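You operate a simulated robot arm through the tools that you are given. There is no shell and no other tool.

The job below is to be done with a simulated two-armed robot. You get a single attempt, and the scene is never put back.

Task
Put two of the thumb screws from the top of the orange bench mat on the top of the drawer case. Then open the bottom drawer. Keep to this order.

It is judged by the outcome, as a careful person would: the job done as asked, and still so three seconds after it is handed in. It fails if anything else is knocked over, pushed out of place, dropped, spilled or broken.

Robot
Two 7-joint arms with two-finger grippers on one trunk, on a base that moves. Base frame: it is fixed to the floor where the robot stands at the start and does not move with it; the origin is under the middle of the robot, x ahead of it, y to its left, z up; the surface under the hand at the start is at about z = 863. Lengths are in mm, angles in degrees, forces in N, time in s.
The left shoulder is at the start at [82, 216, 1269], the right one opposite. With the tool pointing down near the work surface each hand reaches from about 300 to 860 mm from the robot's upright axis, wherever it stands, measured 20 degrees to its own side. Places, roughly: bottom drawer [800, 1000, 900]; top of the drawer case [800, 1000, 1100]. Payload 3.43 kg a hand.
The tool frame of a hand sits at the grasp point between the pads (the TCP): z along the fingers, y along the line on which they close. The tips reach 20 mm beyond it. The gripper opens to 124 mm; its body begins 93 mm behind the TCP.
Orientation is that of the tool frame in the base frame, as a unit quaternion [w, x, y, z]. With the fingers straight down and closing along the base's y, the tool's x points along the base's -x, its y along +y and its z along -z.

Tools
- The arms move only by the tool servo_tool. It takes "left_increments", "right_increments" or both (then of equal length, played together; a hand with none holds still); each is a list of rows, each a list of 7 numbers: the shift along the base's x, y, z in mm, then the turn, a rotation vector about the base's x, y, z in degrees, then the gripper command, from -1 (shut) to 1 (fully open), values between in proportion. In form: [[tx, ty, tz, ax, ay, az, gripper], ...]. A call has 1 to 20 rows; each row shifts and turns the commanded pose from where the row before left it. Rows are played at 5 a second. More than 50 mm and 8.6 degrees between two rows, or a gripper value outside its range, and nothing of the call is played. Where a pose cannot be reached the arm comes as near as it can. A force on the tool above 40 N (or 10 N above the force at the start of the call, whichever is more), or a blocked arm, ends the call early, and 0.2 s more pass. The fingers move at their own pace (about 72 mm/s each) and stop on an object; they squeeze with about 37 N. The grip force told is the motor's: it shows also when the fingers shut on nothing. Time passes only in rows, and 0.2 s behind the last, so rows that do not move let the fingers close. It gives the time, the measured TCP pose, the force on the tool (base axes), the opening and the grip force at its end, in the units of the frame above (readings bear some noise), with the torque about the TCP (base axes, N m) and any sound that the robot's microphone picked up.
- Cameras (640 x 400 px; columns grow to the right, rows downward): "scene" is now at [183.6, 59.2, 1424.3]; the picture's right is [0.72, -0.69, 0.00], its down [-0.48, -0.50, -0.72] and it looks along [0.50, 0.52, -0.69] (base axes); focal length 214 px, centre (320, 200). "left" rides on the left gripper at [82, -14, -140] in its tool frame; the picture's right is [0.17, 0.99, 0.00], its down [-0.83, 0.14, -0.54] and it looks along [-0.53, 0.09, 0.84] (tool axes); focal length 243 px, centre (320, 200). "right" rides on the right gripper at [82, 14, -140] in its tool frame; the picture's right is [-0.17, 0.99, 0.00], its down [-0.83, -0.14, -0.54] and it looks along [-0.53, -0.09, 0.84] (tool axes); focal length 243 px, centre (320, 200). There is no depth. A picture from a camera that has moved, and an enlarged one, comes with that camera's place and axes in the base frame and with its lens.
- capture(camera): a new picture of that camera. It takes no simulated time.
- raise_lower(by): moves the trunk up (or, below 0, down) by that many mm; the arms and the scene camera ride with it, the base frame stays. It gives what a move gives, with no picture.
- steer(legs): drives the robot by 1 to 6 legs, each [ahead, left, turn to the left] in mm, mm and degrees, along the robot's own axes; the way and the turn of a leg run together, so that a leg with both is an arc; at most 1500 mm and 180 degrees a leg. The arms and the cameras ride along, it lands a little off, and it stops where it bumps. It gives what a move gives.
- aim_head(pan, tilt): turns the head with the scene camera to pan (to the left, within 80 degrees either way) and tilt (down, from -29 to 69), counted from straight ahead of the robot (the tilt from the chest, where the trunk bows). It gives what a move gives.
- enlarge(camera, box): a new picture of the part [left, top, right, bottom] of that camera's present view, enlarged. It takes no simulated time.
- hand_in(): hands the job in; it is judged then, once.

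Places have to be worked out from the pictures, the camera data and where the tool is seen. Open the grippers and draw the arms clear of the work before you hand the job in, unless the task says otherwise.

The tools are called as a command line: name --argument value ..., lists and objects as JSON in quotes. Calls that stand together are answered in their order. servo_tool: Moves the arms, as the interface text tells. Its arguments: {"type":"object","properties":{"left_increments":{"type":"array"},"right_increments":{"type":"array"}},"required":[]} The other tools are called the same way: raise_lower (by) moves the trunk up or down; steer (legs) drives the base; aim_head (pan, tilt) turns the head that bears the scene camera; capture (camera) takes a picture; enlarge (camera, box) takes an enlarged picture of a part of a camera's view; hand_in () hands the job in.

At the start:

```text
time: 0.0
left_tcp_pos: [448.6, 544.2, 1180.6]
left_orientation: [0.0, 0.0, 1.0, 0.0]
left_force: [0.4, -0.1, 1.0]
left_wrist_torque: [-0.03, 0.03, 0.01]
left_width: 123.6
left_grasp_force: 0.0
right_tcp_pos: [430.1, 61.2, 1178.5]
right_orientation: [0.001, 0.001, 1.0, 0.0]
right_force: [0.6, 0.2, -0.1]
right_wrist_torque: [-0.01, -0.01, -0.01]
right_width: 124.0
right_grasp_force: 0.1
trunk travel left (down, up): [-425.0, 166.0]
robot x, y, heading: [-2.0, 1.3, 0.1]
head pan, tilt (commanded): [46.4, 43.6]
```

scene: 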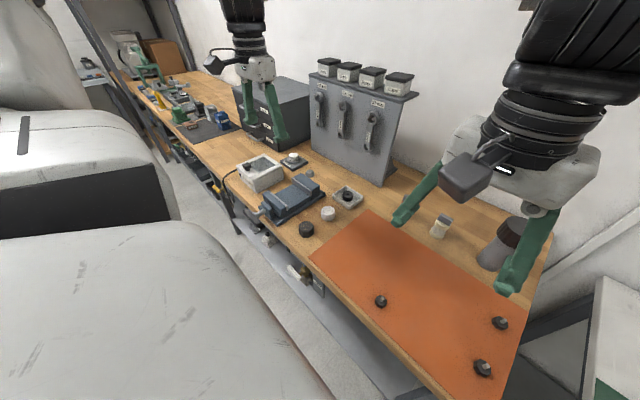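
right: 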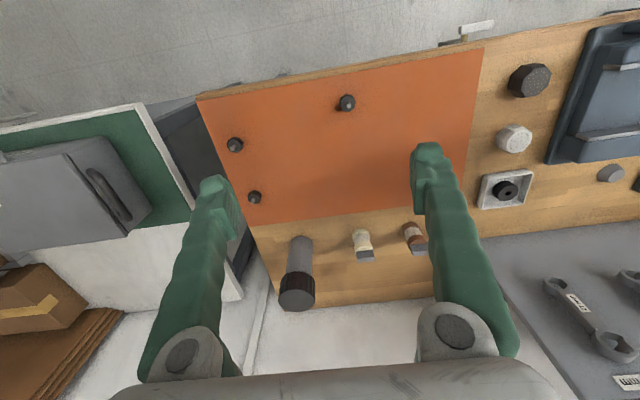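
left: 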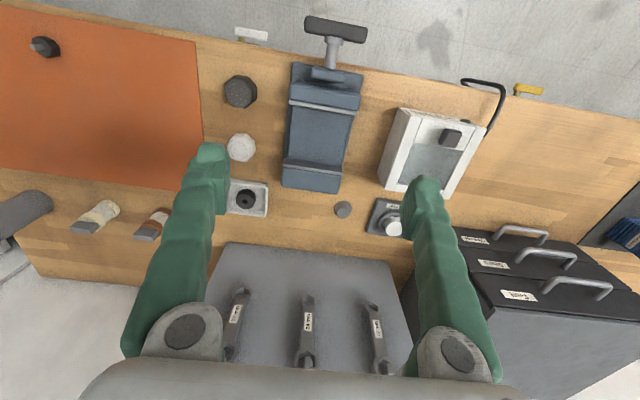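

I'll begin by looking closer at the screws on the mat and at the drawer case; nothing moves yet.

enlarge --camera "right" --box '[190, 60, 510, 260]'

enlarge --camera "left" --box '[360, 180, 640, 355]'

enlarge --camera "scene" --box '[100, 20, 420, 220]'

```text
2.00 times, centred on (350, 160) of right
camera zoom: at [346.7, 74.9, 1318.7], right [0.17, 0.99, 0.0], down [0.83, -0.14, 0.54], along [0.53, -0.09, -0.84], focal length 485 px, centre (260, 280)
```

zoom: 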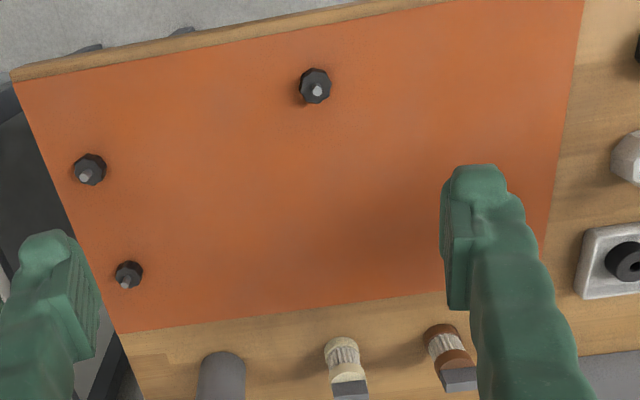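

```text
2.29 times, centred on (500, 268) of left
camera zoom: at [365.8, 528.8, 1318.8], right [-0.17, 0.99, 0.0], down [0.83, 0.14, 0.54], along [0.53, 0.09, -0.84], focal length 555 px, centre (-91, 46)
```

zoom: 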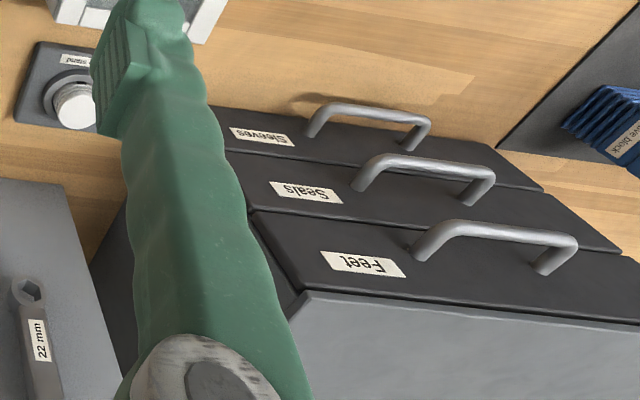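

```text
2.00 times, centred on (260, 120) of scene
camera zoom: at [183.6, 59.2, 1424.3], right [0.72, -0.69, 0.0], down [-0.48, -0.5, -0.72], along [0.5, 0.52, -0.69], focal length 429 px, centre (440, 360)
```

zoom: 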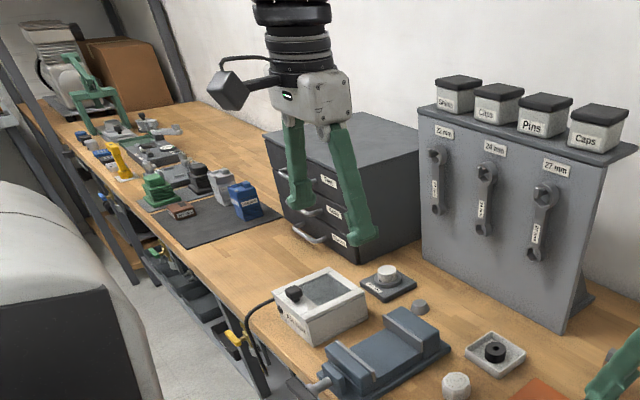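

The three dark thumb screws stand on the mat, and the drawer case front (Feet / Seals / Sleeves) faces the robot. I'll aim the head at the mat and take a picture to cross-check their places.

aim_head --pan 0 --tilt 55

capture --camera "scene"

```text
time: 1.1
left_tcp_pos: [447.9, 544.0, 1179.9]
left_orientation: [-0.001, 0.0, 1.0, 0.0]
left_force: [0.5, 1.1, -0.6]
left_wrist_torque: [-0.01, 0.0, -0.01]
left_width: 124.1
left_grasp_force: 0.0
right_tcp_pos: [429.2, 61.5, 1179.0]
right_orientation: [0.001, 0.0, 1.0, 0.0]
right_force: [-0.4, 0.7, 0.1]
right_wrist_torque: [0.04, 0.0, -0.01]
right_width: 124.0
right_grasp_force: 0.0
trunk travel left (down, up): [-425.0, 166.0]
robot x, y, heading: [3.5, -2.0, 0.2]
head pan, tilt (commanded): [0.0, 55.0]
```

```text
taken
camera scene: at [198.8, -0.3, 1408.9], right [0.0, -1.0, 0.0], down [-0.82, 0.0, -0.57], along [0.57, 0.0, -0.82], focal length 214 px, centre (320, 200)
```

scene: 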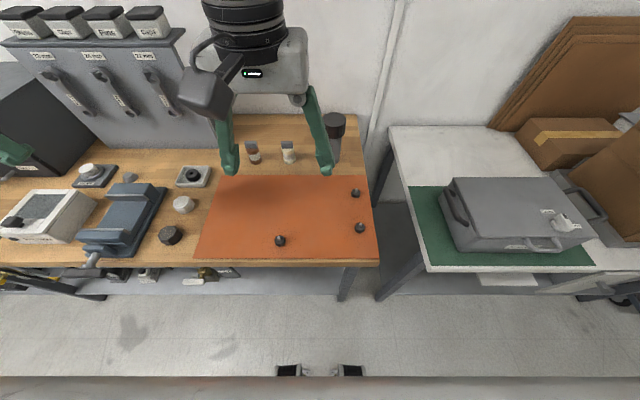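

enlarge --camera "scene" --box '[190, 160, 390, 285]'

```text
3.20 times, centred on (290, 222) of scene
camera zoom: at [198.8, -0.3, 1408.9], right [0.0, -1.0, 0.0], down [-0.82, 0.0, -0.57], along [0.57, 0.0, -0.82], focal length 686 px, centre (416, 128)
```

zoom: 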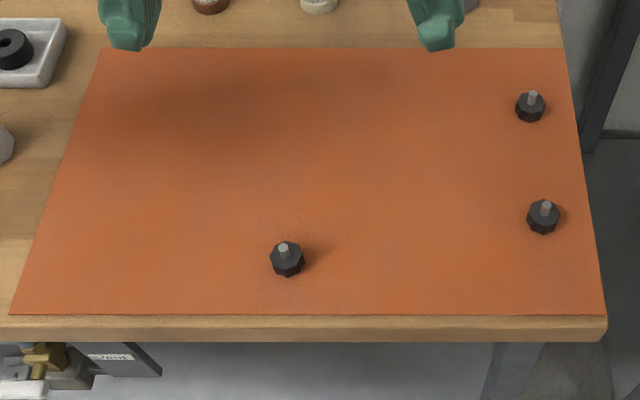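

Cross-checking both views puts the screws at about A (437, 107), B (477, -111) and C (597, -110), each standing head down with the stud up. I'll send the right hand over B, gripper half open, and down to z≈960 for a close look.

servo_tool --right_increments '[[12, -43, 0, 0, 0, 0, 0], [12, -43, 0, 0, 0, 0, 0], [12, -43, 0, 0, 0, 0, 0], [12, -43.5, 0, 0, 0, 0, 0], [0, 0, -45, 0, 0, 0, 0], [0, 0, -45, 0, 0, 0, 0], [0, 0, -45, 0, 0, 0, 0], [0, 0, -45, 0, 0, 0, 0], [0, 0, -39, 0, 0, 0, 0], [0, 0, 0, 0, 0, 0, 0], [0, 0, 0, 0, 0, 0, 0]]'

capture --camera "right"

capture --camera "scene"

```text
time: 3.5
left_tcp_pos: [448.5, 543.4, 1179.5]
left_orientation: [0.0, 0.0, 1.0, 0.0]
left_force: [-0.3, 0.4, -0.2]
left_wrist_torque: [-0.02, -0.02, -0.01]
left_width: 124.0
left_grasp_force: 0.2
right_tcp_pos: [441.4, -102.7, 946.7]
right_orientation: [0.001, 0.001, 1.0, 0.0]
right_force: [-0.9, -0.5, 0.9]
right_wrist_torque: [-0.04, -0.02, 0.0]
right_width: 61.8
right_grasp_force: 0.0
right hand out of reach, approached as far as the arm can: row 3, 4
trunk travel left (down, up): [-425.0, 166.0]
robot x, y, heading: [2.0, -1.6, 0.0]
head pan, tilt (commanded): [0.0, 55.0]
```

```text
taken
camera right: at [358.5, -89.3, 1086.7], right [0.17, 0.99, 0.0], down [0.83, -0.14, 0.54], along [0.53, -0.09, -0.84], focal length 243 px, centre (320, 200)
```

right: 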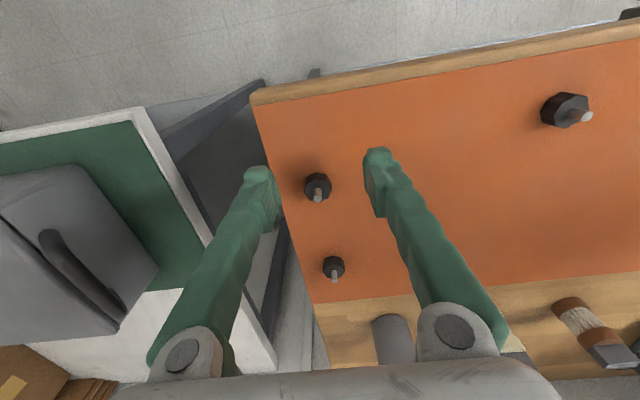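

```text
taken
camera scene: at [198.9, -0.3, 1408.9], right [0.0, -1.0, 0.0], down [-0.82, 0.0, -0.57], along [0.57, 0.0, -0.82], focal length 214 px, centre (320, 200)
```

scene: 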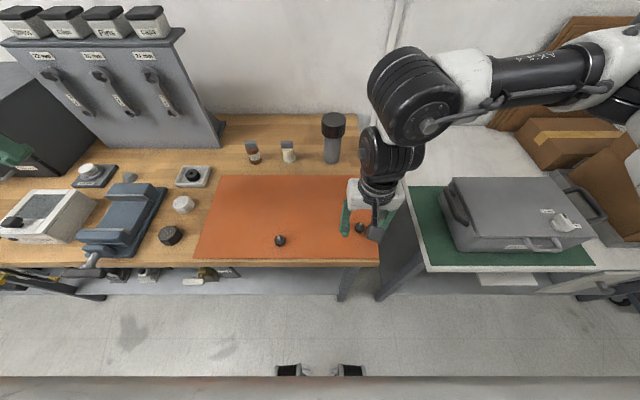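

The hand is at (441, -103, 947), a bit short of plan because two rows were clipped. I'll enlarge the view between the fingers to measure B.

enlarge --camera "right" --box '[240, 130, 400, 230]'

```text
4.00 times, centred on (320, 180) of right
camera zoom: at [358.5, -89.3, 1086.7], right [0.17, 0.99, 0.0], down [0.83, -0.14, 0.54], along [0.53, -0.09, -0.84], focal length 970 px, centre (320, 280)
```

zoom: 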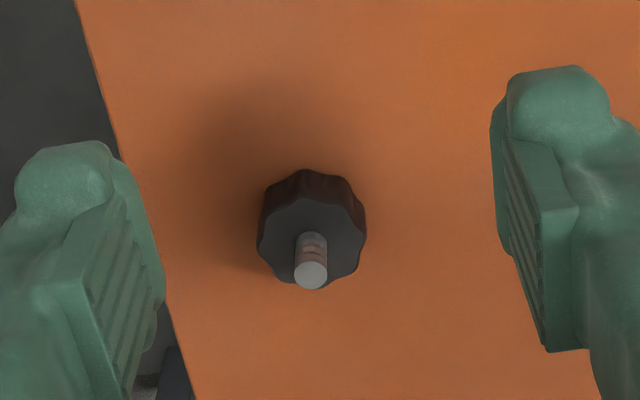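

B's head centre works out at (476.5, -111.5), about 26 mm wide with its top near z≈881. I'll shift over it and go down in two steps, checking before the last bit.

servo_tool --right_increments '[[17.5, -4.5, 0, 0, 0, 0, 0], [17.5, -4.5, 0, 0, 0, 0, 0], [0, 0, -12, 0, 0, 0, 0], [0, 0, -12, 0, 0, 0, 0], [0, 0, -12, 0, 0, 0, 0], [0, 0, 0, 0, 0, 0, 0]]'

capture --camera "right"

```text
time: 4.9
left_tcp_pos: [447.6, 543.6, 1179.4]
left_orientation: [0.0, 0.0, 1.0, 0.0]
left_force: [1.4, -0.2, 0.2]
left_wrist_torque: [0.03, 0.0, -0.02]
left_width: 124.3
left_grasp_force: 0.1
right_tcp_pos: [478.1, -111.2, 910.9]
right_orientation: [0.002, 0.0, 1.0, 0.0]
right_force: [-0.1, 0.5, -0.6]
right_wrist_torque: [-0.01, -0.01, 0.05]
right_width: 61.7
right_grasp_force: 0.1
trunk travel left (down, up): [-425.0, 166.0]
robot x, y, heading: [2.6, 1.7, -0.3]
head pan, tilt (commanded): [0.0, 55.0]
```

```text
taken
camera right: at [395.0, -98.7, 1050.4], right [0.17, 0.99, 0.0], down [0.83, -0.14, 0.54], along [0.53, -0.09, -0.84], focal length 243 px, centre (320, 200)
```

right: 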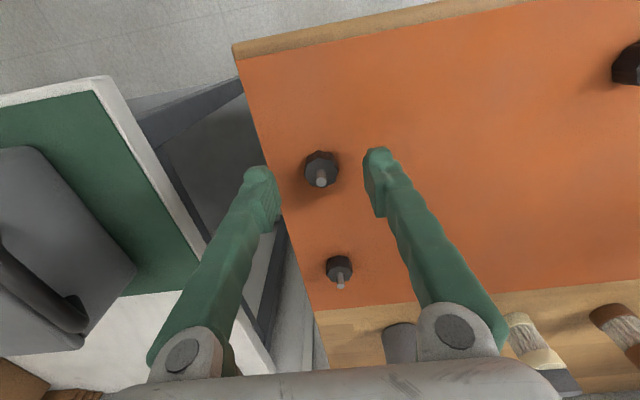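

The head's top sits on the tool axis to within about 1–2 mm. I'll go straight down 22 mm and close on the head.

servo_tool --right_increments '[[-1, 0, -8, 0, 0, 0, 0], [0, 0, -8, 0, 0, 0, 0], [0, 0, -6, 0, 0, 0, 0], [0, 0, 0, 0, 0, 0, 0], [0, 0, 0, 0, 0, 0, -0.4], [0, 0, 0, 0, 0, 0, -1], [0, 0, 0, 0, 0, 0, -1], [0, 0, 0, 0, 0, 0, -1], [0, 0, 0, 0, 0, 0, -1]]'

capture --camera "right"

```text
time: 6.9
left_tcp_pos: [448.5, 543.6, 1179.5]
left_orientation: [0.001, 0.001, 1.0, -0.001]
left_force: [-0.4, 1.2, -0.3]
left_wrist_torque: [0.01, 0.01, 0.01]
left_width: 124.0
left_grasp_force: 0.0
right_tcp_pos: [476.2, -110.8, 888.3]
right_orientation: [0.002, -0.001, 1.0, 0.0]
right_force: [0.8, 0.0, 0.2]
right_wrist_torque: [-0.01, -0.02, -0.02]
right_width: 23.3
right_grasp_force: 37.2
trunk travel left (down, up): [-425.0, 166.0]
robot x, y, heading: [-4.3, -3.6, -0.1]
head pan, tilt (commanded): [0.0, 55.0]
```

```text
taken
camera right: at [393.4, -98.4, 1028.1], right [0.17, 0.99, 0.0], down [0.83, -0.14, 0.54], along [0.53, -0.09, -0.84], focal length 243 px, centre (320, 200)
```

right: 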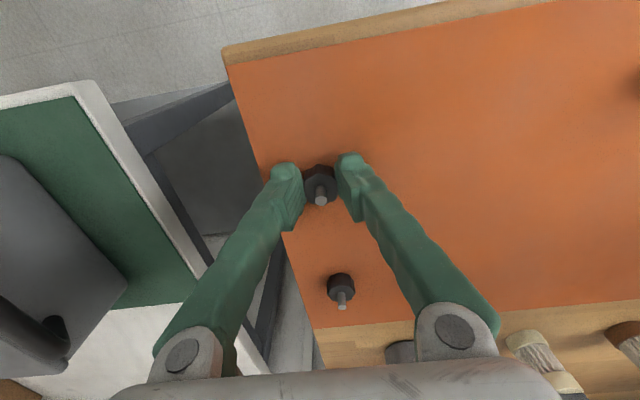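

The fingers stopped at 23.3 mm with 37 N, so the head is held. I'll lift and check that it comes along.

servo_tool --right_increments '[[0, 0, 10, 0, 0, 0, -1], [0, 0, 20, 0, 0, 0, -1], [0, 0, 40, 0, 0, 0, -1], [0, 0, 40, 0, 0, 0, -1], [0, 0, 0, 0, 0, 0, -1]]'

capture --camera "right"

```text
time: 8.1
left_tcp_pos: [448.6, 543.4, 1179.2]
left_orientation: [0.0, 0.0, 1.0, 0.0]
left_force: [0.2, 0.1, -0.1]
left_wrist_torque: [0.02, 0.06, -0.02]
left_width: 123.8
left_grasp_force: 0.1
right_tcp_pos: [476.7, -111.3, 1000.7]
right_orientation: [0.001, 0.0, 1.0, 0.001]
right_force: [-0.4, -0.3, -0.7]
right_wrist_torque: [0.0, 0.01, -0.01]
right_width: 23.2
right_grasp_force: 36.9
trunk travel left (down, up): [-425.0, 166.0]
robot x, y, heading: [0.4, -0.3, 0.0]
head pan, tilt (commanded): [0.0, 55.0]
```

```text
taken
camera right: at [393.4, -98.6, 1139.5], right [0.17, 0.99, 0.0], down [0.83, -0.14, 0.54], along [0.53, -0.09, -0.84], focal length 243 px, centre (320, 200)
```

right: 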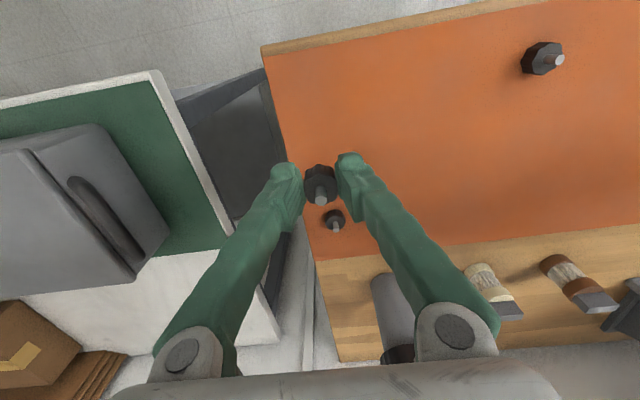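

Screw B is firmly held at z≈1000. I'll move the right hand a little aside and bring the left hand over A at about (437, 107), staying high.

servo_tool --left_increments '[[0, -40, 0, 0, 0, 0, 0], [0, -40, 0, 0, 0, 0, 0], [-1, -40, 0, 0, 0, 0, 0], [-1, -40, -10, 0, 0, 0, 0], [-1, -40, -10, 0, 0, 0, 0], [-1, -40, -10, 0, 0, 0, 0], [-1, -40, -10, 0, 0, 0, 0], [-1, -40, -10, 0, 0, 0, 0], [-1, -40, -10, 0, 0, 0, 0], [-1, -38, -10, 0, 0, 0, 0], [-1, -38, -10, 0, 0, 0, 0], [0, 0, 0, 0, 0, 0, 0]]' --right_increments '[[0, -20, 10, 0, 0, 0, -1], [0, -20, 10, 0, 0, 0, -1], [0, -20, 10, 0, 0, 0, -1], [0, -20, 10, 0, 0, 0, -1], [0, 0, 0, 0, 0, 0, -1], [0, 0, 0, 0, 0, 0, -1], [0, 0, 0, 0, 0, 0, -1], [0, 0, 0, 0, 0, 0, -1], [0, 0, 0, 0, 0, 0, -1], [0, 0, 0, 0, 0, 0, -1], [0, 0, 0, 0, 0, 0, -1], [0, 0, 0, 0, 0, 0, -1]]'

capture --camera "left"

capture --camera "scene"

```text
time: 10.7
left_tcp_pos: [448.6, 254.1, 1146.7]
left_orientation: [0.0, 0.0, 1.0, 0.0]
left_force: [-0.4, 0.0, -0.3]
left_wrist_torque: [0.01, -0.02, -0.03]
left_width: 61.7
left_grasp_force: 0.2
left hand out of reach, approached as far as the arm can: row 8, 9, 10, 11
right_tcp_pos: [472.1, -186.7, 1036.8]
right_orientation: [0.002, 0.001, 1.0, -0.001]
right_force: [0.2, -0.5, -0.3]
right_wrist_torque: [0.02, -0.01, -0.01]
right_width: 23.1
right_grasp_force: 36.6
right hand out of reach, approached as far as the arm can: row 4
trunk travel left (down, up): [-425.0, 166.0]
robot x, y, heading: [-1.2, -2.1, -0.3]
head pan, tilt (commanded): [0.0, 55.0]
```

```text
taken
camera left: at [366.6, 238.8, 1286.0], right [-0.17, 0.99, 0.0], down [0.83, 0.14, 0.54], along [0.53, 0.09, -0.84], focal length 243 px, centre (320, 200)
```

left: 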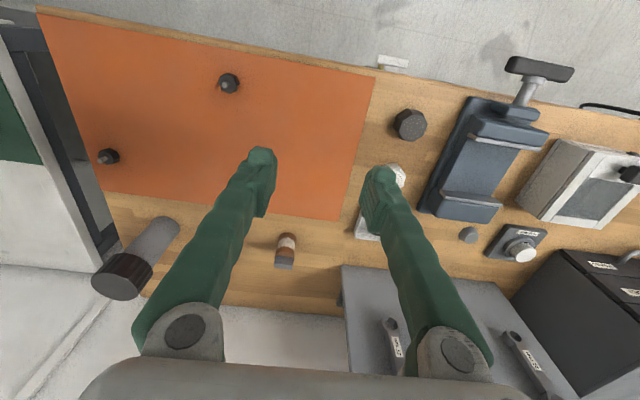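

```text
taken
camera scene: at [198.2, -0.7, 1409.0], right [0.0, -1.0, 0.0], down [-0.82, 0.0, -0.57], along [0.57, 0.0, -0.82], focal length 214 px, centre (320, 200)
```

scene: 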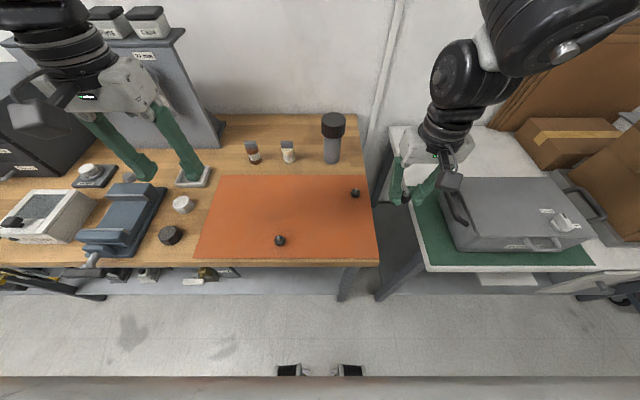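

The left hand's sideways reach is limited up high, so I'll first lower it over the empty mat edge to z≈1010, then go on toward A.

servo_tool --left_increments '[[0, -10, -45, 0, 0, 0, 0], [0, -10, -45, 0, 0, 0, 0], [0, -10, -45, 0, 0, 0, 0], [-3, -30, -10, 0, 0, 0, 0], [-3, -30, -10, 0, 0, 0, 0], [-3, -30, -10, 0, 0, 0, 0], [-2, -27, -10, 0, 0, 0, 0], [0, 0, 0, 0, 0, 0, 0]]'

capture --camera "left"

enlarge --camera "left" --box '[240, 130, 400, 230]'

```text
time: 12.5
left_tcp_pos: [461.7, 251.5, 1115.2]
left_orientation: [-0.001, -0.001, 1.0, 0.001]
left_force: [0.6, 0.1, 0.3]
left_wrist_torque: [0.01, 0.02, 0.0]
left_width: 61.8
left_grasp_force: 0.0
left hand out of reach, approached as far as the arm can: row 1, 2, 3, 4, 5, 6, 7
right_tcp_pos: [472.5, -187.5, 1037.1]
right_orientation: [0.001, 0.002, 1.0, -0.001]
right_force: [0.5, -0.9, 0.2]
right_wrist_torque: [0.01, -0.02, -0.04]
right_width: 23.1
right_grasp_force: 36.9
trunk travel left (down, up): [-425.0, 166.0]
robot x, y, heading: [-0.8, 0.2, -0.1]
head pan, tilt (commanded): [0.0, 55.0]
```

```text
taken
camera left: at [378.5, 237.0, 1253.8], right [-0.17, 0.99, 0.0], down [0.83, 0.14, 0.54], along [0.53, 0.09, -0.84], focal length 243 px, centre (320, 200)
```

left: 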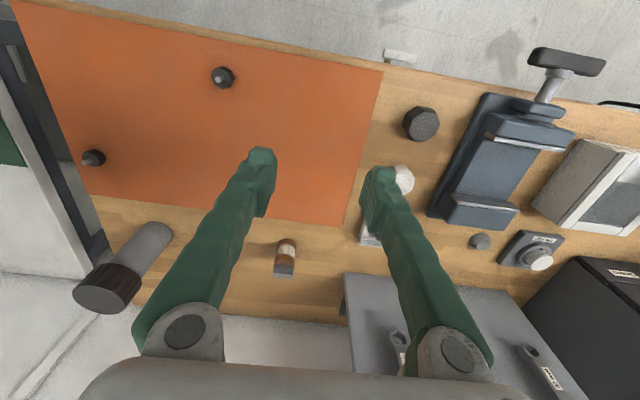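

```text
4.00 times, centred on (320, 180) of left
camera zoom: at [378.5, 237.0, 1253.8], right [-0.17, 0.99, 0.0], down [0.83, 0.14, 0.54], along [0.53, 0.09, -0.84], focal length 970 px, centre (320, 280)
```

zoom: 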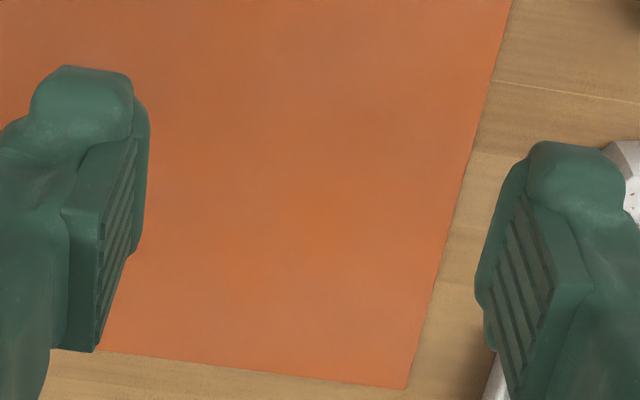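

The hand is stuck too close to the shoulder at this height (elbow folded), so it needs to go farther out before going down. I'll move it ahead 80 mm while lowering.

servo_tool --left_increments '[[40, 0, 0, 0, 0, 0, 0], [40, 0, 0, 0, 0, 0, 0], [0, 0, -35, 0, 0, 0, 0], [0, 0, -35, 0, 0, 0, 0], [0, 0, -35, 0, 0, 0, 0], [0, 0, -35, 0, 0, 0, 0], [0, 0, 0, 0, 0, 0, 0]]'

capture --camera "left"

```text
time: 14.1
left_tcp_pos: [540.2, 253.1, 974.7]
left_orientation: [0.0, 0.0, 1.0, 0.001]
left_force: [-0.3, 0.0, -0.4]
left_wrist_torque: [-0.02, 0.0, 0.0]
left_width: 62.3
left_grasp_force: 0.1
right_tcp_pos: [472.3, -187.0, 1037.3]
right_orientation: [0.002, 0.001, 1.0, 0.0]
right_force: [0.3, 0.3, -0.2]
right_wrist_torque: [0.01, -0.02, 0.01]
right_width: 22.9
right_grasp_force: 36.9
trunk travel left (down, up): [-425.0, 166.0]
robot x, y, heading: [-1.1, -1.0, 0.2]
head pan, tilt (commanded): [0.0, 55.0]
```

```text
taken
camera left: at [457.6, 237.6, 1114.6], right [-0.17, 0.99, 0.0], down [0.83, 0.14, 0.54], along [0.53, 0.09, -0.84], focal length 243 px, centre (320, 200)
```

left: 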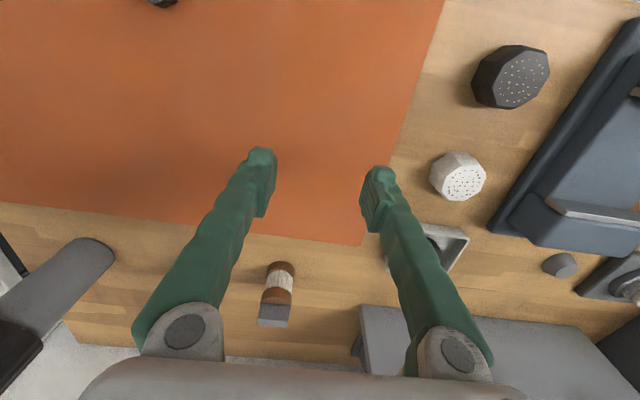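

That worked; the hand is at (540, 253, 975). Now I'll move over A at (437, 107), z≈945.

servo_tool --left_increments '[[-25, -36, -8, 0, 0, 0, 0], [-26, -36, -8, 0, 0, 0, 0], [-26, -37, -8, 0, 0, 0, 0], [-26, -37, -6, 0, 0, 0, 0], [0, 0, 0, 0, 0, 0, 0]]'

capture --camera "left"

enlarge --camera "left" --box '[240, 130, 400, 230]'

```text
time: 15.3
left_tcp_pos: [493.8, 211.1, 964.3]
left_orientation: [0.0, 0.002, 1.0, -0.002]
left_force: [-0.2, -0.4, -1.0]
left_wrist_torque: [0.02, -0.01, -0.01]
left_width: 62.0
left_grasp_force: 0.1
left hand out of reach, approached as far as the arm can: row 2, 3, 4
right_tcp_pos: [472.2, -187.3, 1037.7]
right_orientation: [0.002, 0.002, 1.0, -0.001]
right_force: [-0.3, -0.1, 0.1]
right_wrist_torque: [-0.01, -0.01, 0.0]
right_width: 23.2
right_grasp_force: 36.7
trunk travel left (down, up): [-425.0, 166.0]
robot x, y, heading: [0.9, 1.5, 0.0]
head pan, tilt (commanded): [0.0, 55.0]
```

```text
taken
camera left: at [411.8, 194.9, 1103.5], right [-0.16, 0.99, 0.0], down [0.83, 0.14, 0.54], along [0.53, 0.09, -0.84], focal length 243 px, centre (320, 200)
```

left: 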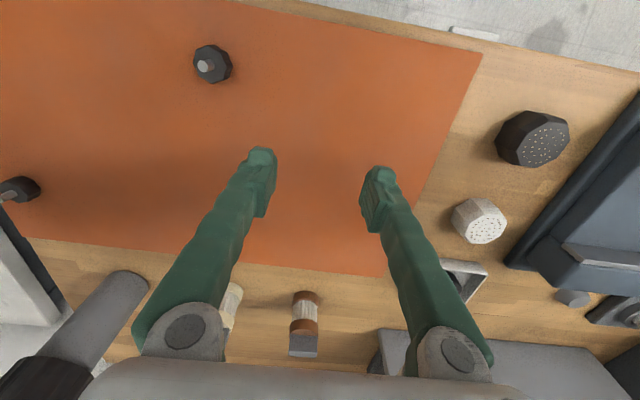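

```text
4.00 times, centred on (320, 180) of left
camera zoom: at [411.8, 194.9, 1103.5], right [-0.16, 0.99, 0.0], down [0.83, 0.14, 0.54], along [0.53, 0.09, -0.84], focal length 970 px, centre (320, 280)
```

zoom: 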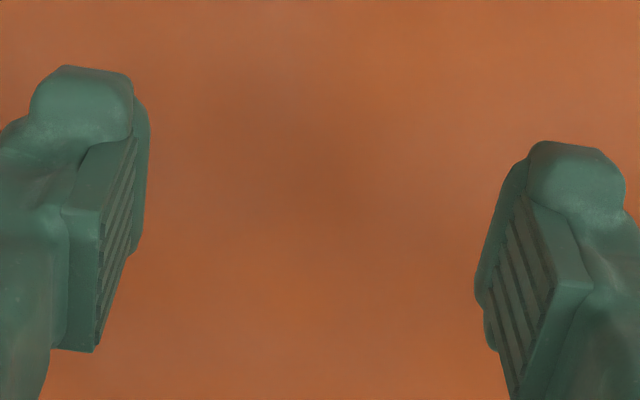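

The left elbow is too folded this close in. I'll back the base up 120 mm so that A lies farther ahead; both hands are well above everything on the table.

steer --legs '[[-120, 0, 0]]'

capture --camera "scene"

capture --camera "left"

```text
time: 16.7
left_tcp_pos: [375.3, 209.1, 961.7]
left_orientation: [-0.001, 0.001, 1.0, -0.002]
left_force: [-0.1, -0.2, -0.2]
left_wrist_torque: [0.03, 0.03, -0.01]
left_width: 61.8
left_grasp_force: 0.1
right_tcp_pos: [354.3, -188.4, 1037.0]
right_orientation: [0.0, 0.002, 1.0, -0.001]
right_force: [0.4, 0.4, -0.6]
right_wrist_torque: [0.01, 0.02, 0.0]
right_width: 23.2
right_grasp_force: 37.4
trunk travel left (down, up): [-425.0, 166.0]
robot x, y, heading: [-121.1, 1.8, -0.0]
head pan, tilt (commanded): [0.0, 55.0]
```

```text
taken
camera scene: at [81.4, -0.4, 1408.6], right [0.0, -1.0, 0.0], down [-0.82, 0.0, -0.57], along [0.57, 0.0, -0.82], focal length 214 px, centre (320, 200)
```

scene: 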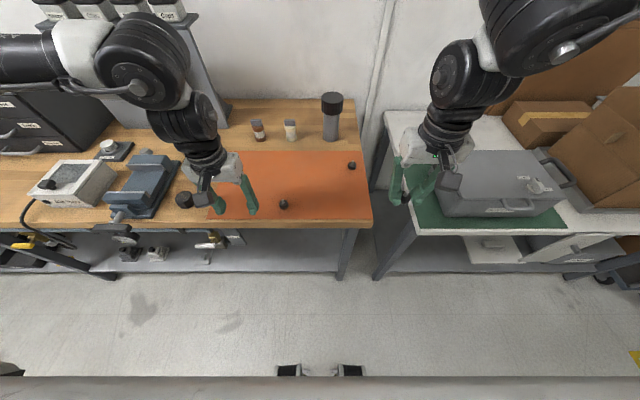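

```text
taken
camera left: at [294.5, 194.7, 1102.8], right [-0.16, 0.99, 0.0], down [0.83, 0.14, 0.54], along [0.53, 0.09, -0.84], focal length 243 px, centre (320, 200)
```

left: 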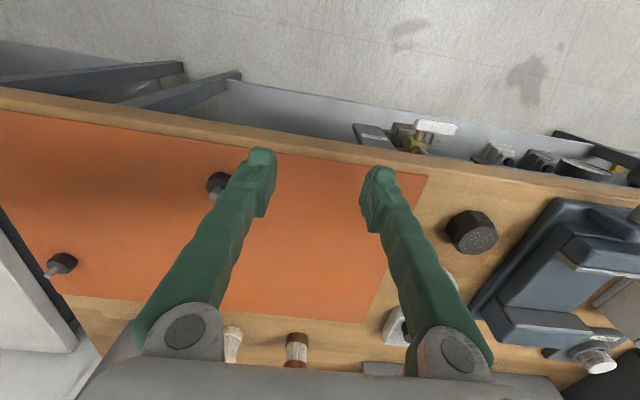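

The base backed up cleanly. Now I'll move the left hand out and over A.

servo_tool --left_increments '[[31, 0, 0, 0, 0, 0, 0], [31, 0, 0, 0, 0, 0, 0], [0, -34, -5, 0, 0, 0, 0], [0, -34, -5, 0, 0, 0, 0], [0, -34, -5, 0, 0, 0, 0], [0, 0, 0, 0, 0, 0, 0]]'

capture --camera "left"

enlarge --camera "left" --box '[240, 130, 400, 230]'

```text
time: 18.1
left_tcp_pos: [405.4, 217.8, 954.2]
left_orientation: [0.001, 0.001, 1.0, -0.003]
left_force: [0.1, 0.8, -0.5]
left_wrist_torque: [-0.01, 0.02, 0.0]
left_width: 62.1
left_grasp_force: 0.1
left hand out of reach, approached as far as the arm can: row 1, 2, 3, 4, 5
right_tcp_pos: [352.9, -187.0, 1036.3]
right_orientation: [0.002, 0.003, 1.0, -0.001]
right_force: [-0.2, 0.9, 0.3]
right_wrist_torque: [-0.02, 0.0, -0.02]
right_width: 22.8
right_grasp_force: 37.3
trunk travel left (down, up): [-425.0, 166.0]
robot x, y, heading: [-117.2, -0.1, 0.1]
head pan, tilt (commanded): [0.0, 55.0]
```

```text
taken
camera left: at [324.4, 204.6, 1094.9], right [-0.16, 0.99, -0.01], down [0.83, 0.14, 0.54], along [0.53, 0.08, -0.84], focal length 243 px, centre (320, 200)
```

left: 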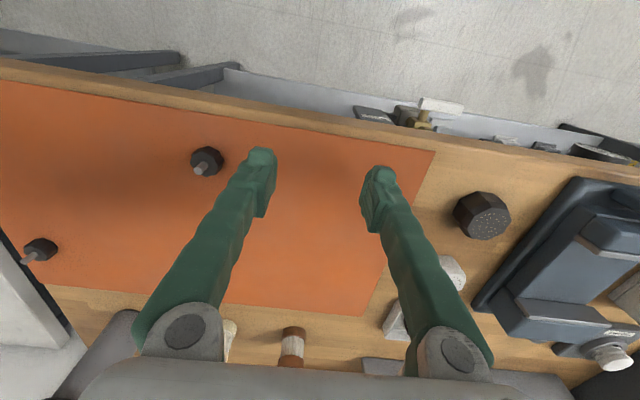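

```text
4.00 times, centred on (320, 180) of left
camera zoom: at [324.4, 204.6, 1094.9], right [-0.16, 0.99, -0.01], down [0.83, 0.14, 0.54], along [0.53, 0.08, -0.84], focal length 970 px, centre (320, 280)
```

zoom: 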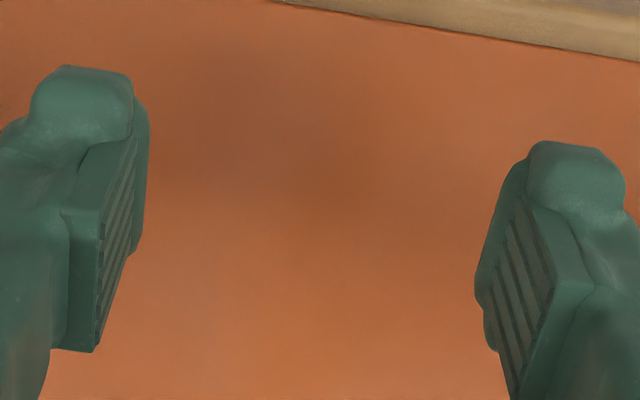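

The left arm can't pass inward of its own shoulder plane, so it's better to shift the base right by 220 mm and put A on the left hand's own side. I'll raise the trunk 100 mm first so the right hand clears the grey case on the next table, and look to the right before driving.

raise_lower --by 100

aim_head --pan -50 --tilt 45

capture --camera "scene"

capture --camera "right"

```text
time: 19.4
left_tcp_pos: [421.9, 219.3, 1131.2]
left_orientation: [0.074, 0.0, 0.997, -0.004]
left_force: [0.8, 0.1, 0.2]
left_wrist_torque: [-0.04, 0.01, 0.01]
left_width: 62.2
left_grasp_force: 0.0
right_tcp_pos: [356.2, -185.4, 1172.6]
right_orientation: [0.039, 0.005, 0.999, -0.002]
right_force: [-0.1, -0.5, -0.4]
right_wrist_torque: [0.0, 0.0, -0.02]
right_width: 23.0
right_grasp_force: 37.2
trunk travel left (down, up): [-525.0, 66.0]
robot x, y, heading: [-119.8, 1.5, -0.2]
head pan, tilt (commanded): [0.0, 55.0]
```

```text
time: 20.6
left_tcp_pos: [422.0, 219.5, 1132.8]
left_orientation: [0.075, 0.001, 0.997, -0.004]
left_force: [-0.5, -0.5, 0.1]
left_wrist_torque: [-0.01, 0.01, 0.01]
left_width: 62.0
left_grasp_force: 0.1
right_tcp_pos: [354.7, -185.4, 1173.6]
right_orientation: [0.04, 0.005, 0.999, -0.001]
right_force: [0.0, -0.1, 0.0]
right_wrist_torque: [0.0, -0.02, -0.02]
right_width: 23.0
right_grasp_force: 36.6
trunk travel left (down, up): [-525.0, 66.0]
robot x, y, heading: [-117.1, 0.3, 0.1]
head pan, tilt (commanded): [-50.0, 45.0]
```

```text
taken
camera scene: at [11.6, -62.7, 1537.0], right [-0.77, -0.64, 0.0], down [-0.45, 0.54, -0.71], along [0.45, -0.54, -0.71], focal length 214 px, centre (320, 200)
```

scene: 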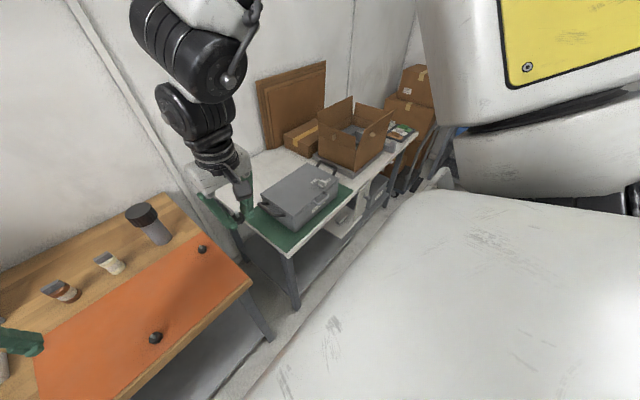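

```text
taken
camera right: at [262.2, -172.2, 1306.2], right [0.17, 0.98, 0.01], down [0.78, -0.14, 0.6], along [0.6, -0.1, -0.8], focal length 243 px, centre (320, 200)
```

right: 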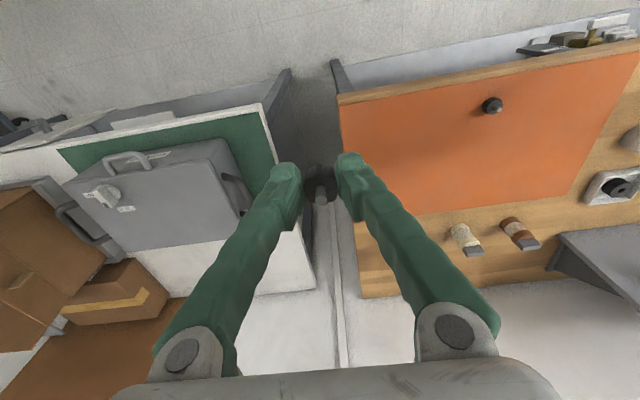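

Right hand now at z≈1173, well above the grey case, and the floor beside the benches is clear. Driving right 220 mm.

steer --legs '[[0, -220, 0]]'

aim_head --pan 10 --tilt 50

capture --camera "scene"

capture --camera "left"

```text
time: 24.2
left_tcp_pos: [421.2, -1.5, 1132.5]
left_orientation: [0.074, 0.001, 0.997, -0.005]
left_force: [-0.4, -0.1, -0.3]
left_wrist_torque: [-0.02, 0.0, 0.02]
left_width: 62.0
left_grasp_force: 0.1
right_tcp_pos: [356.3, -407.8, 1174.3]
right_orientation: [0.04, 0.003, 0.999, -0.002]
right_force: [0.2, -0.2, -1.1]
right_wrist_torque: [0.0, 0.04, 0.03]
right_width: 23.0
right_grasp_force: 36.8
trunk travel left (down, up): [-525.0, 66.0]
robot x, y, heading: [-118.8, -222.1, 0.0]
head pan, tilt (commanded): [-50.0, 45.0]
```

```text
time: 25.5
left_tcp_pos: [422.2, -1.1, 1132.5]
left_orientation: [0.073, 0.002, 0.997, -0.005]
left_force: [0.3, 0.8, 0.1]
left_wrist_torque: [-0.02, -0.01, -0.01]
left_width: 61.8
left_grasp_force: 0.0
right_tcp_pos: [354.8, -407.8, 1173.8]
right_orientation: [0.041, 0.003, 0.999, -0.001]
right_force: [-0.1, -0.7, 0.1]
right_wrist_torque: [0.0, 0.03, -0.03]
right_width: 23.1
right_grasp_force: 36.7
trunk travel left (down, up): [-525.0, 66.0]
robot x, y, heading: [-122.7, -216.2, 0.1]
head pan, tilt (commanded): [10.0, 50.0]
```

```text
taken
camera scene: at [35.2, -208.8, 1530.1], right [0.17, -0.98, 0.0], down [-0.75, -0.13, -0.64], along [0.63, 0.11, -0.77], focal length 214 px, centre (320, 200)
```

scene: 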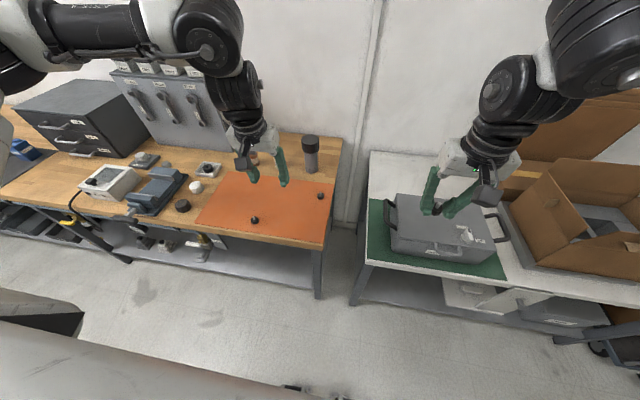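

```text
taken
camera left: at [319.4, -15.4, 1258.3], right [-0.16, 0.99, -0.03], down [0.74, 0.14, 0.66], along [0.65, 0.08, -0.75], focal length 243 px, centre (320, 200)
```

left: 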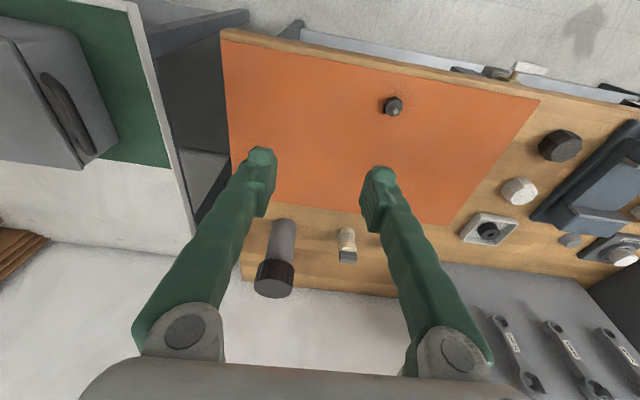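

The left hand now sits at (422, -1, 1132), tilted about 8.5° by the trunk's motion. I'll straighten it, move over A and come down to z≈960.

servo_tool --left_increments '[[5, 36, 0, 0, 4.2, 0, 0], [5, 36, 0, 0, 4.2, 0, 0], [5, 36, 0, 0, 0, 0, 0], [0, 0, -43, 0, 0, 0, 0], [0, 0, -43, 0, 0, 0, 0], [0, 0, -43, 0, 0, 0, 0], [0, 0, -43, 0, 0, 0, 0], [0, 0, 0, 0, 0, 0, 0]]'

capture --camera "left"

enlarge --camera "left" --box '[240, 130, 400, 230]'

```text
time: 27.3
left_tcp_pos: [435.1, 104.0, 960.7]
left_orientation: [0.001, 0.0, 1.0, -0.004]
left_force: [-0.1, -0.9, 0.3]
left_wrist_torque: [0.01, -0.01, -0.03]
left_width: 62.2
left_grasp_force: 0.1
right_tcp_pos: [355.2, -407.9, 1174.3]
right_orientation: [0.041, 0.004, 0.999, -0.001]
right_force: [-0.3, 0.2, -0.4]
right_wrist_torque: [-0.02, -0.01, 0.0]
right_width: 22.7
right_grasp_force: 36.6
trunk travel left (down, up): [-525.0, 66.0]
robot x, y, heading: [-120.5, -219.6, 0.1]
head pan, tilt (commanded): [10.0, 50.0]
```

```text
taken
camera left: at [353.9, 91.4, 1100.2], right [-0.16, 0.99, -0.01], down [0.83, 0.14, 0.54], along [0.53, 0.08, -0.84], focal length 243 px, centre (320, 200)
```

left: 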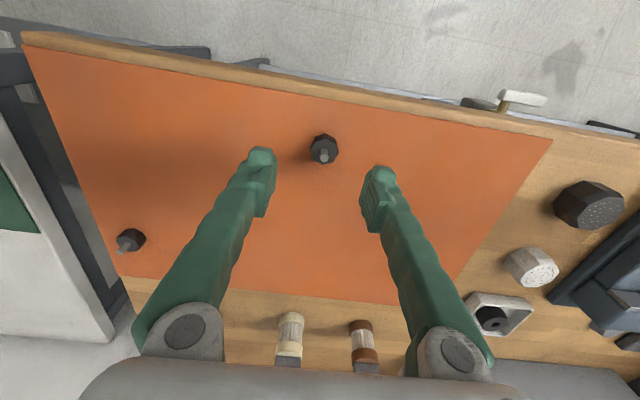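

```text
4.00 times, centred on (320, 180) of left
camera zoom: at [353.9, 91.4, 1100.2], right [-0.16, 0.99, -0.01], down [0.83, 0.14, 0.54], along [0.53, 0.08, -0.84], focal length 970 px, centre (320, 280)
```

zoom: 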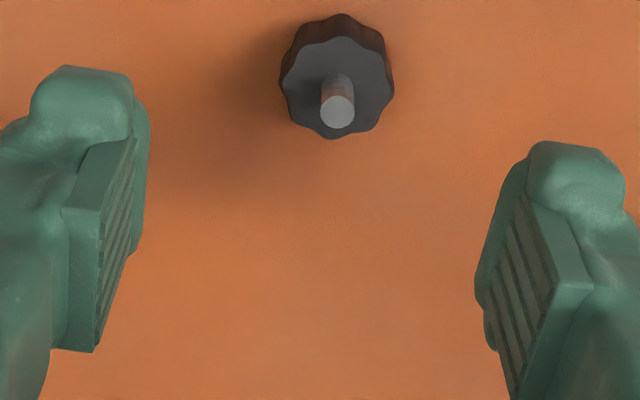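

A's head centre measures (438, 108). I'll correct by a few mm, go down to z≈911 and check again.

servo_tool --left_increments '[[2.5, 3.5, 0, 0, 0, 0.5, 0], [0, 0, -17, 0, 0, 0, 0], [0, 0, -17, 0, 0, 0, 0], [0, 0, -16, 0, 0, 0, 0], [0, 0, 0, 0, 0, 0, 0]]'

enlarge --camera "left" --box '[240, 130, 400, 230]'

```text
time: 28.5
left_tcp_pos: [437.2, 111.2, 911.5]
left_orientation: [0.001, -0.003, 1.0, -0.004]
left_force: [-0.6, 0.5, 0.4]
left_wrist_torque: [-0.03, -0.02, 0.02]
left_width: 61.9
left_grasp_force: 0.1
right_tcp_pos: [355.5, -408.3, 1173.7]
right_orientation: [0.041, 0.003, 0.999, -0.001]
right_force: [0.1, 0.6, -0.1]
right_wrist_torque: [0.0, 0.0, 0.02]
right_width: 23.0
right_grasp_force: 36.8
trunk travel left (down, up): [-525.0, 66.0]
robot x, y, heading: [-120.1, -224.6, 0.0]
head pan, tilt (commanded): [10.0, 50.0]
```

```text
4.00 times, centred on (320, 180) of left
camera zoom: at [356.5, 95.4, 1049.8], right [-0.17, 0.98, -0.01], down [0.83, 0.15, 0.54], along [0.53, 0.09, -0.84], focal length 970 px, centre (320, 280)
```

zoom: 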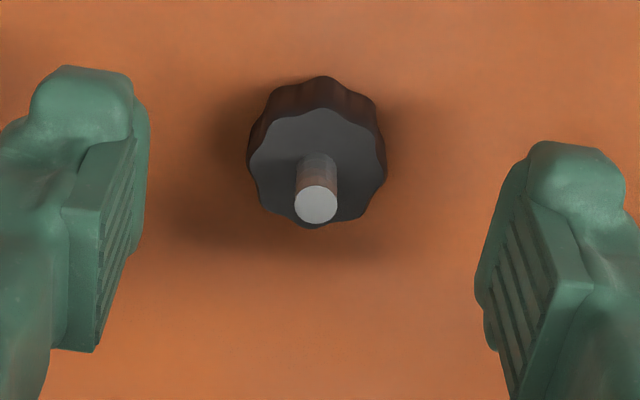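

The head is centred on the tool axis. Straight down 22 mm and close.

servo_tool --left_increments '[[0, 0, -8, 0, 0, 0, 0], [0, 0, -8, 0, 0, 0, 0], [0, 0, -7, 0, 0, 0, 0], [0, 0, 0, 0, 0, 0, 0], [0, 0, 0, 0, 0, 0, -0.4], [0, 0, 0, 0, 0, 0, -1], [0, 0, 0, 0, 0, 0, -1], [0, 0, 0, 0, 0, 0, -1], [0, 0, 0, 0, 0, 0, -1]]'

enlarge --camera "left" --box '[240, 130, 400, 230]'

```text
time: 30.5
left_tcp_pos: [436.3, 111.6, 888.6]
left_orientation: [0.002, -0.003, 1.0, -0.005]
left_force: [1.0, -0.5, 1.3]
left_wrist_torque: [-0.02, 0.01, 0.0]
left_width: 23.1
left_grasp_force: 36.7
right_tcp_pos: [355.0, -406.6, 1174.7]
right_orientation: [0.04, 0.004, 0.999, -0.001]
right_force: [0.4, 0.4, 0.0]
right_wrist_torque: [-0.03, 0.0, -0.01]
right_width: 22.5
right_grasp_force: 37.1
trunk travel left (down, up): [-525.0, 66.0]
robot x, y, heading: [-121.9, -221.6, -0.1]
head pan, tilt (commanded): [10.0, 50.0]
```

```text
4.00 times, centred on (320, 180) of left
camera zoom: at [354.5, 97.2, 1028.2], right [-0.17, 0.98, -0.01], down [0.83, 0.15, 0.54], along [0.53, 0.08, -0.84], focal length 970 px, centre (320, 280)
```

zoom: 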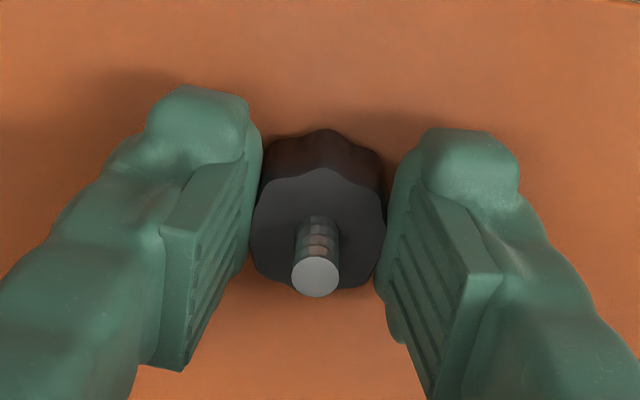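

Screw A is held (23.1 mm, 36.7 N). I'll lift it to about z≈1150.

servo_tool --left_increments '[[0, 0, 10, 0, 0, 0, -1], [0, 0, 20, 0, 0, 0, -1], [0, 0, 45, 0, 0, 0, -1], [0, 0, 45, 0, 0, 0, -1], [0, 0, 45, 0, 0, 0, -1], [0, 0, 45, 0, 0, 0, -1], [0, 0, 45, 0, 0, 0, -1], [0, 0, 0, 0, 0, 0, -1]]'

capture --camera "left"

aim_head --pan 50 --tilt 35

capture --camera "scene"

```text
time: 32.3
left_tcp_pos: [439.1, 109.3, 1141.1]
left_orientation: [0.0, -0.003, 1.0, -0.004]
left_force: [-0.2, 0.4, 0.4]
left_wrist_torque: [0.02, 0.05, 0.01]
left_width: 23.0
left_grasp_force: 36.6
right_tcp_pos: [356.2, -407.9, 1173.2]
right_orientation: [0.039, 0.003, 0.999, -0.002]
right_force: [0.4, -0.2, 0.2]
right_wrist_torque: [0.01, 0.02, -0.02]
right_width: 24.1
right_grasp_force: 36.6
trunk travel left (down, up): [-525.0, 66.0]
robot x, y, heading: [-122.9, -219.5, -0.0]
head pan, tilt (commanded): [10.0, 50.0]
```

```text
taken
camera left: at [356.7, 96.4, 1281.8], right [-0.17, 0.98, -0.01], down [0.83, 0.15, 0.54], along [0.53, 0.09, -0.84], focal length 243 px, centre (320, 200)
```

left: 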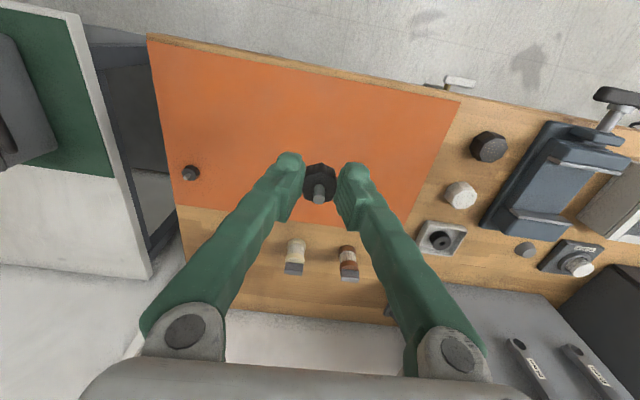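

```text
time: 33.4
left_tcp_pos: [437.6, 111.4, 1143.5]
left_orientation: [0.001, -0.003, 1.0, -0.004]
left_force: [0.4, 0.3, -0.4]
left_wrist_torque: [0.01, -0.01, 0.02]
left_width: 22.9
left_grasp_force: 37.4
right_tcp_pos: [355.4, -407.2, 1173.9]
right_orientation: [0.04, 0.004, 0.999, -0.001]
right_force: [0.6, -0.5, -0.1]
right_wrist_torque: [0.01, 0.01, 0.0]
right_width: 23.9
right_grasp_force: 37.2
trunk travel left (down, up): [-525.0, 66.0]
robot x, y, heading: [-118.1, -218.5, -0.1]
head pan, tilt (commanded): [50.0, 35.0]
```

```text
taken
camera scene: at [15.9, -154.7, 1551.8], right [0.77, -0.64, 0.0], down [-0.37, -0.44, -0.82], along [0.53, 0.63, -0.57], focal length 214 px, centre (320, 200)
```

scene: 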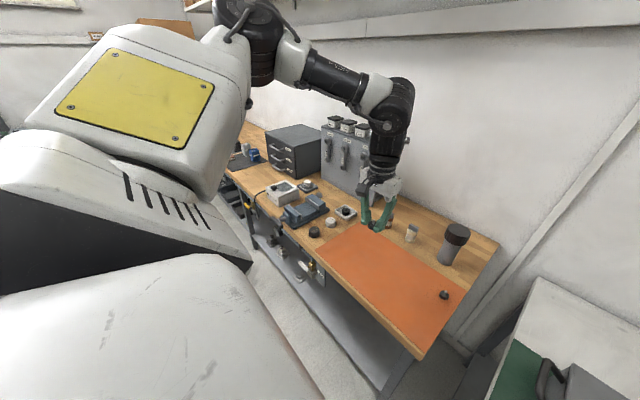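

Both screws are held. I'll check the right hand's grip and enlarge the drawer case to measure it.

enlarge --camera "scene" --box '[210, 100, 370, 200]'

enlarge --camera "right" --box '[240, 130, 400, 230]'

```text
4.00 times, centred on (290, 150) of scene
camera zoom: at [15.9, -154.7, 1551.8], right [0.77, -0.64, 0.0], down [-0.37, -0.44, -0.82], along [0.53, 0.63, -0.57], focal length 858 px, centre (440, 400)
```

zoom: 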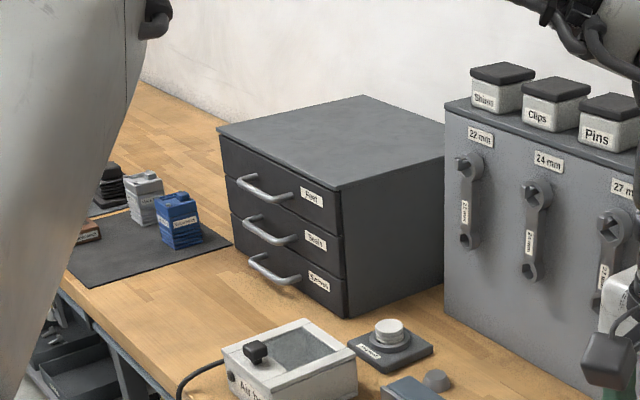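

```text
4.00 times, centred on (320, 180) of right
camera zoom: at [262.2, -393.6, 1306.2], right [0.17, 0.98, 0.01], down [0.78, -0.14, 0.61], along [0.6, -0.1, -0.8], focal length 970 px, centre (320, 280)
```

zoom: 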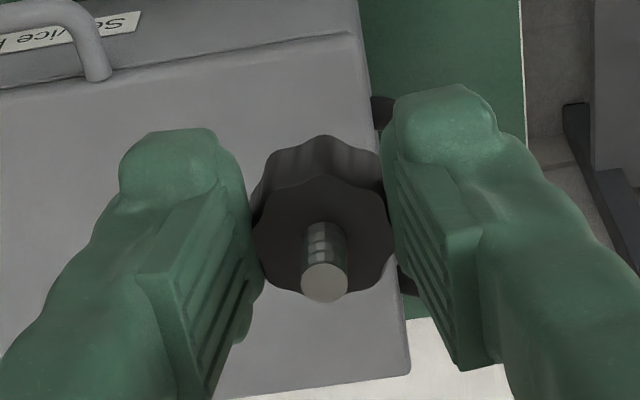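

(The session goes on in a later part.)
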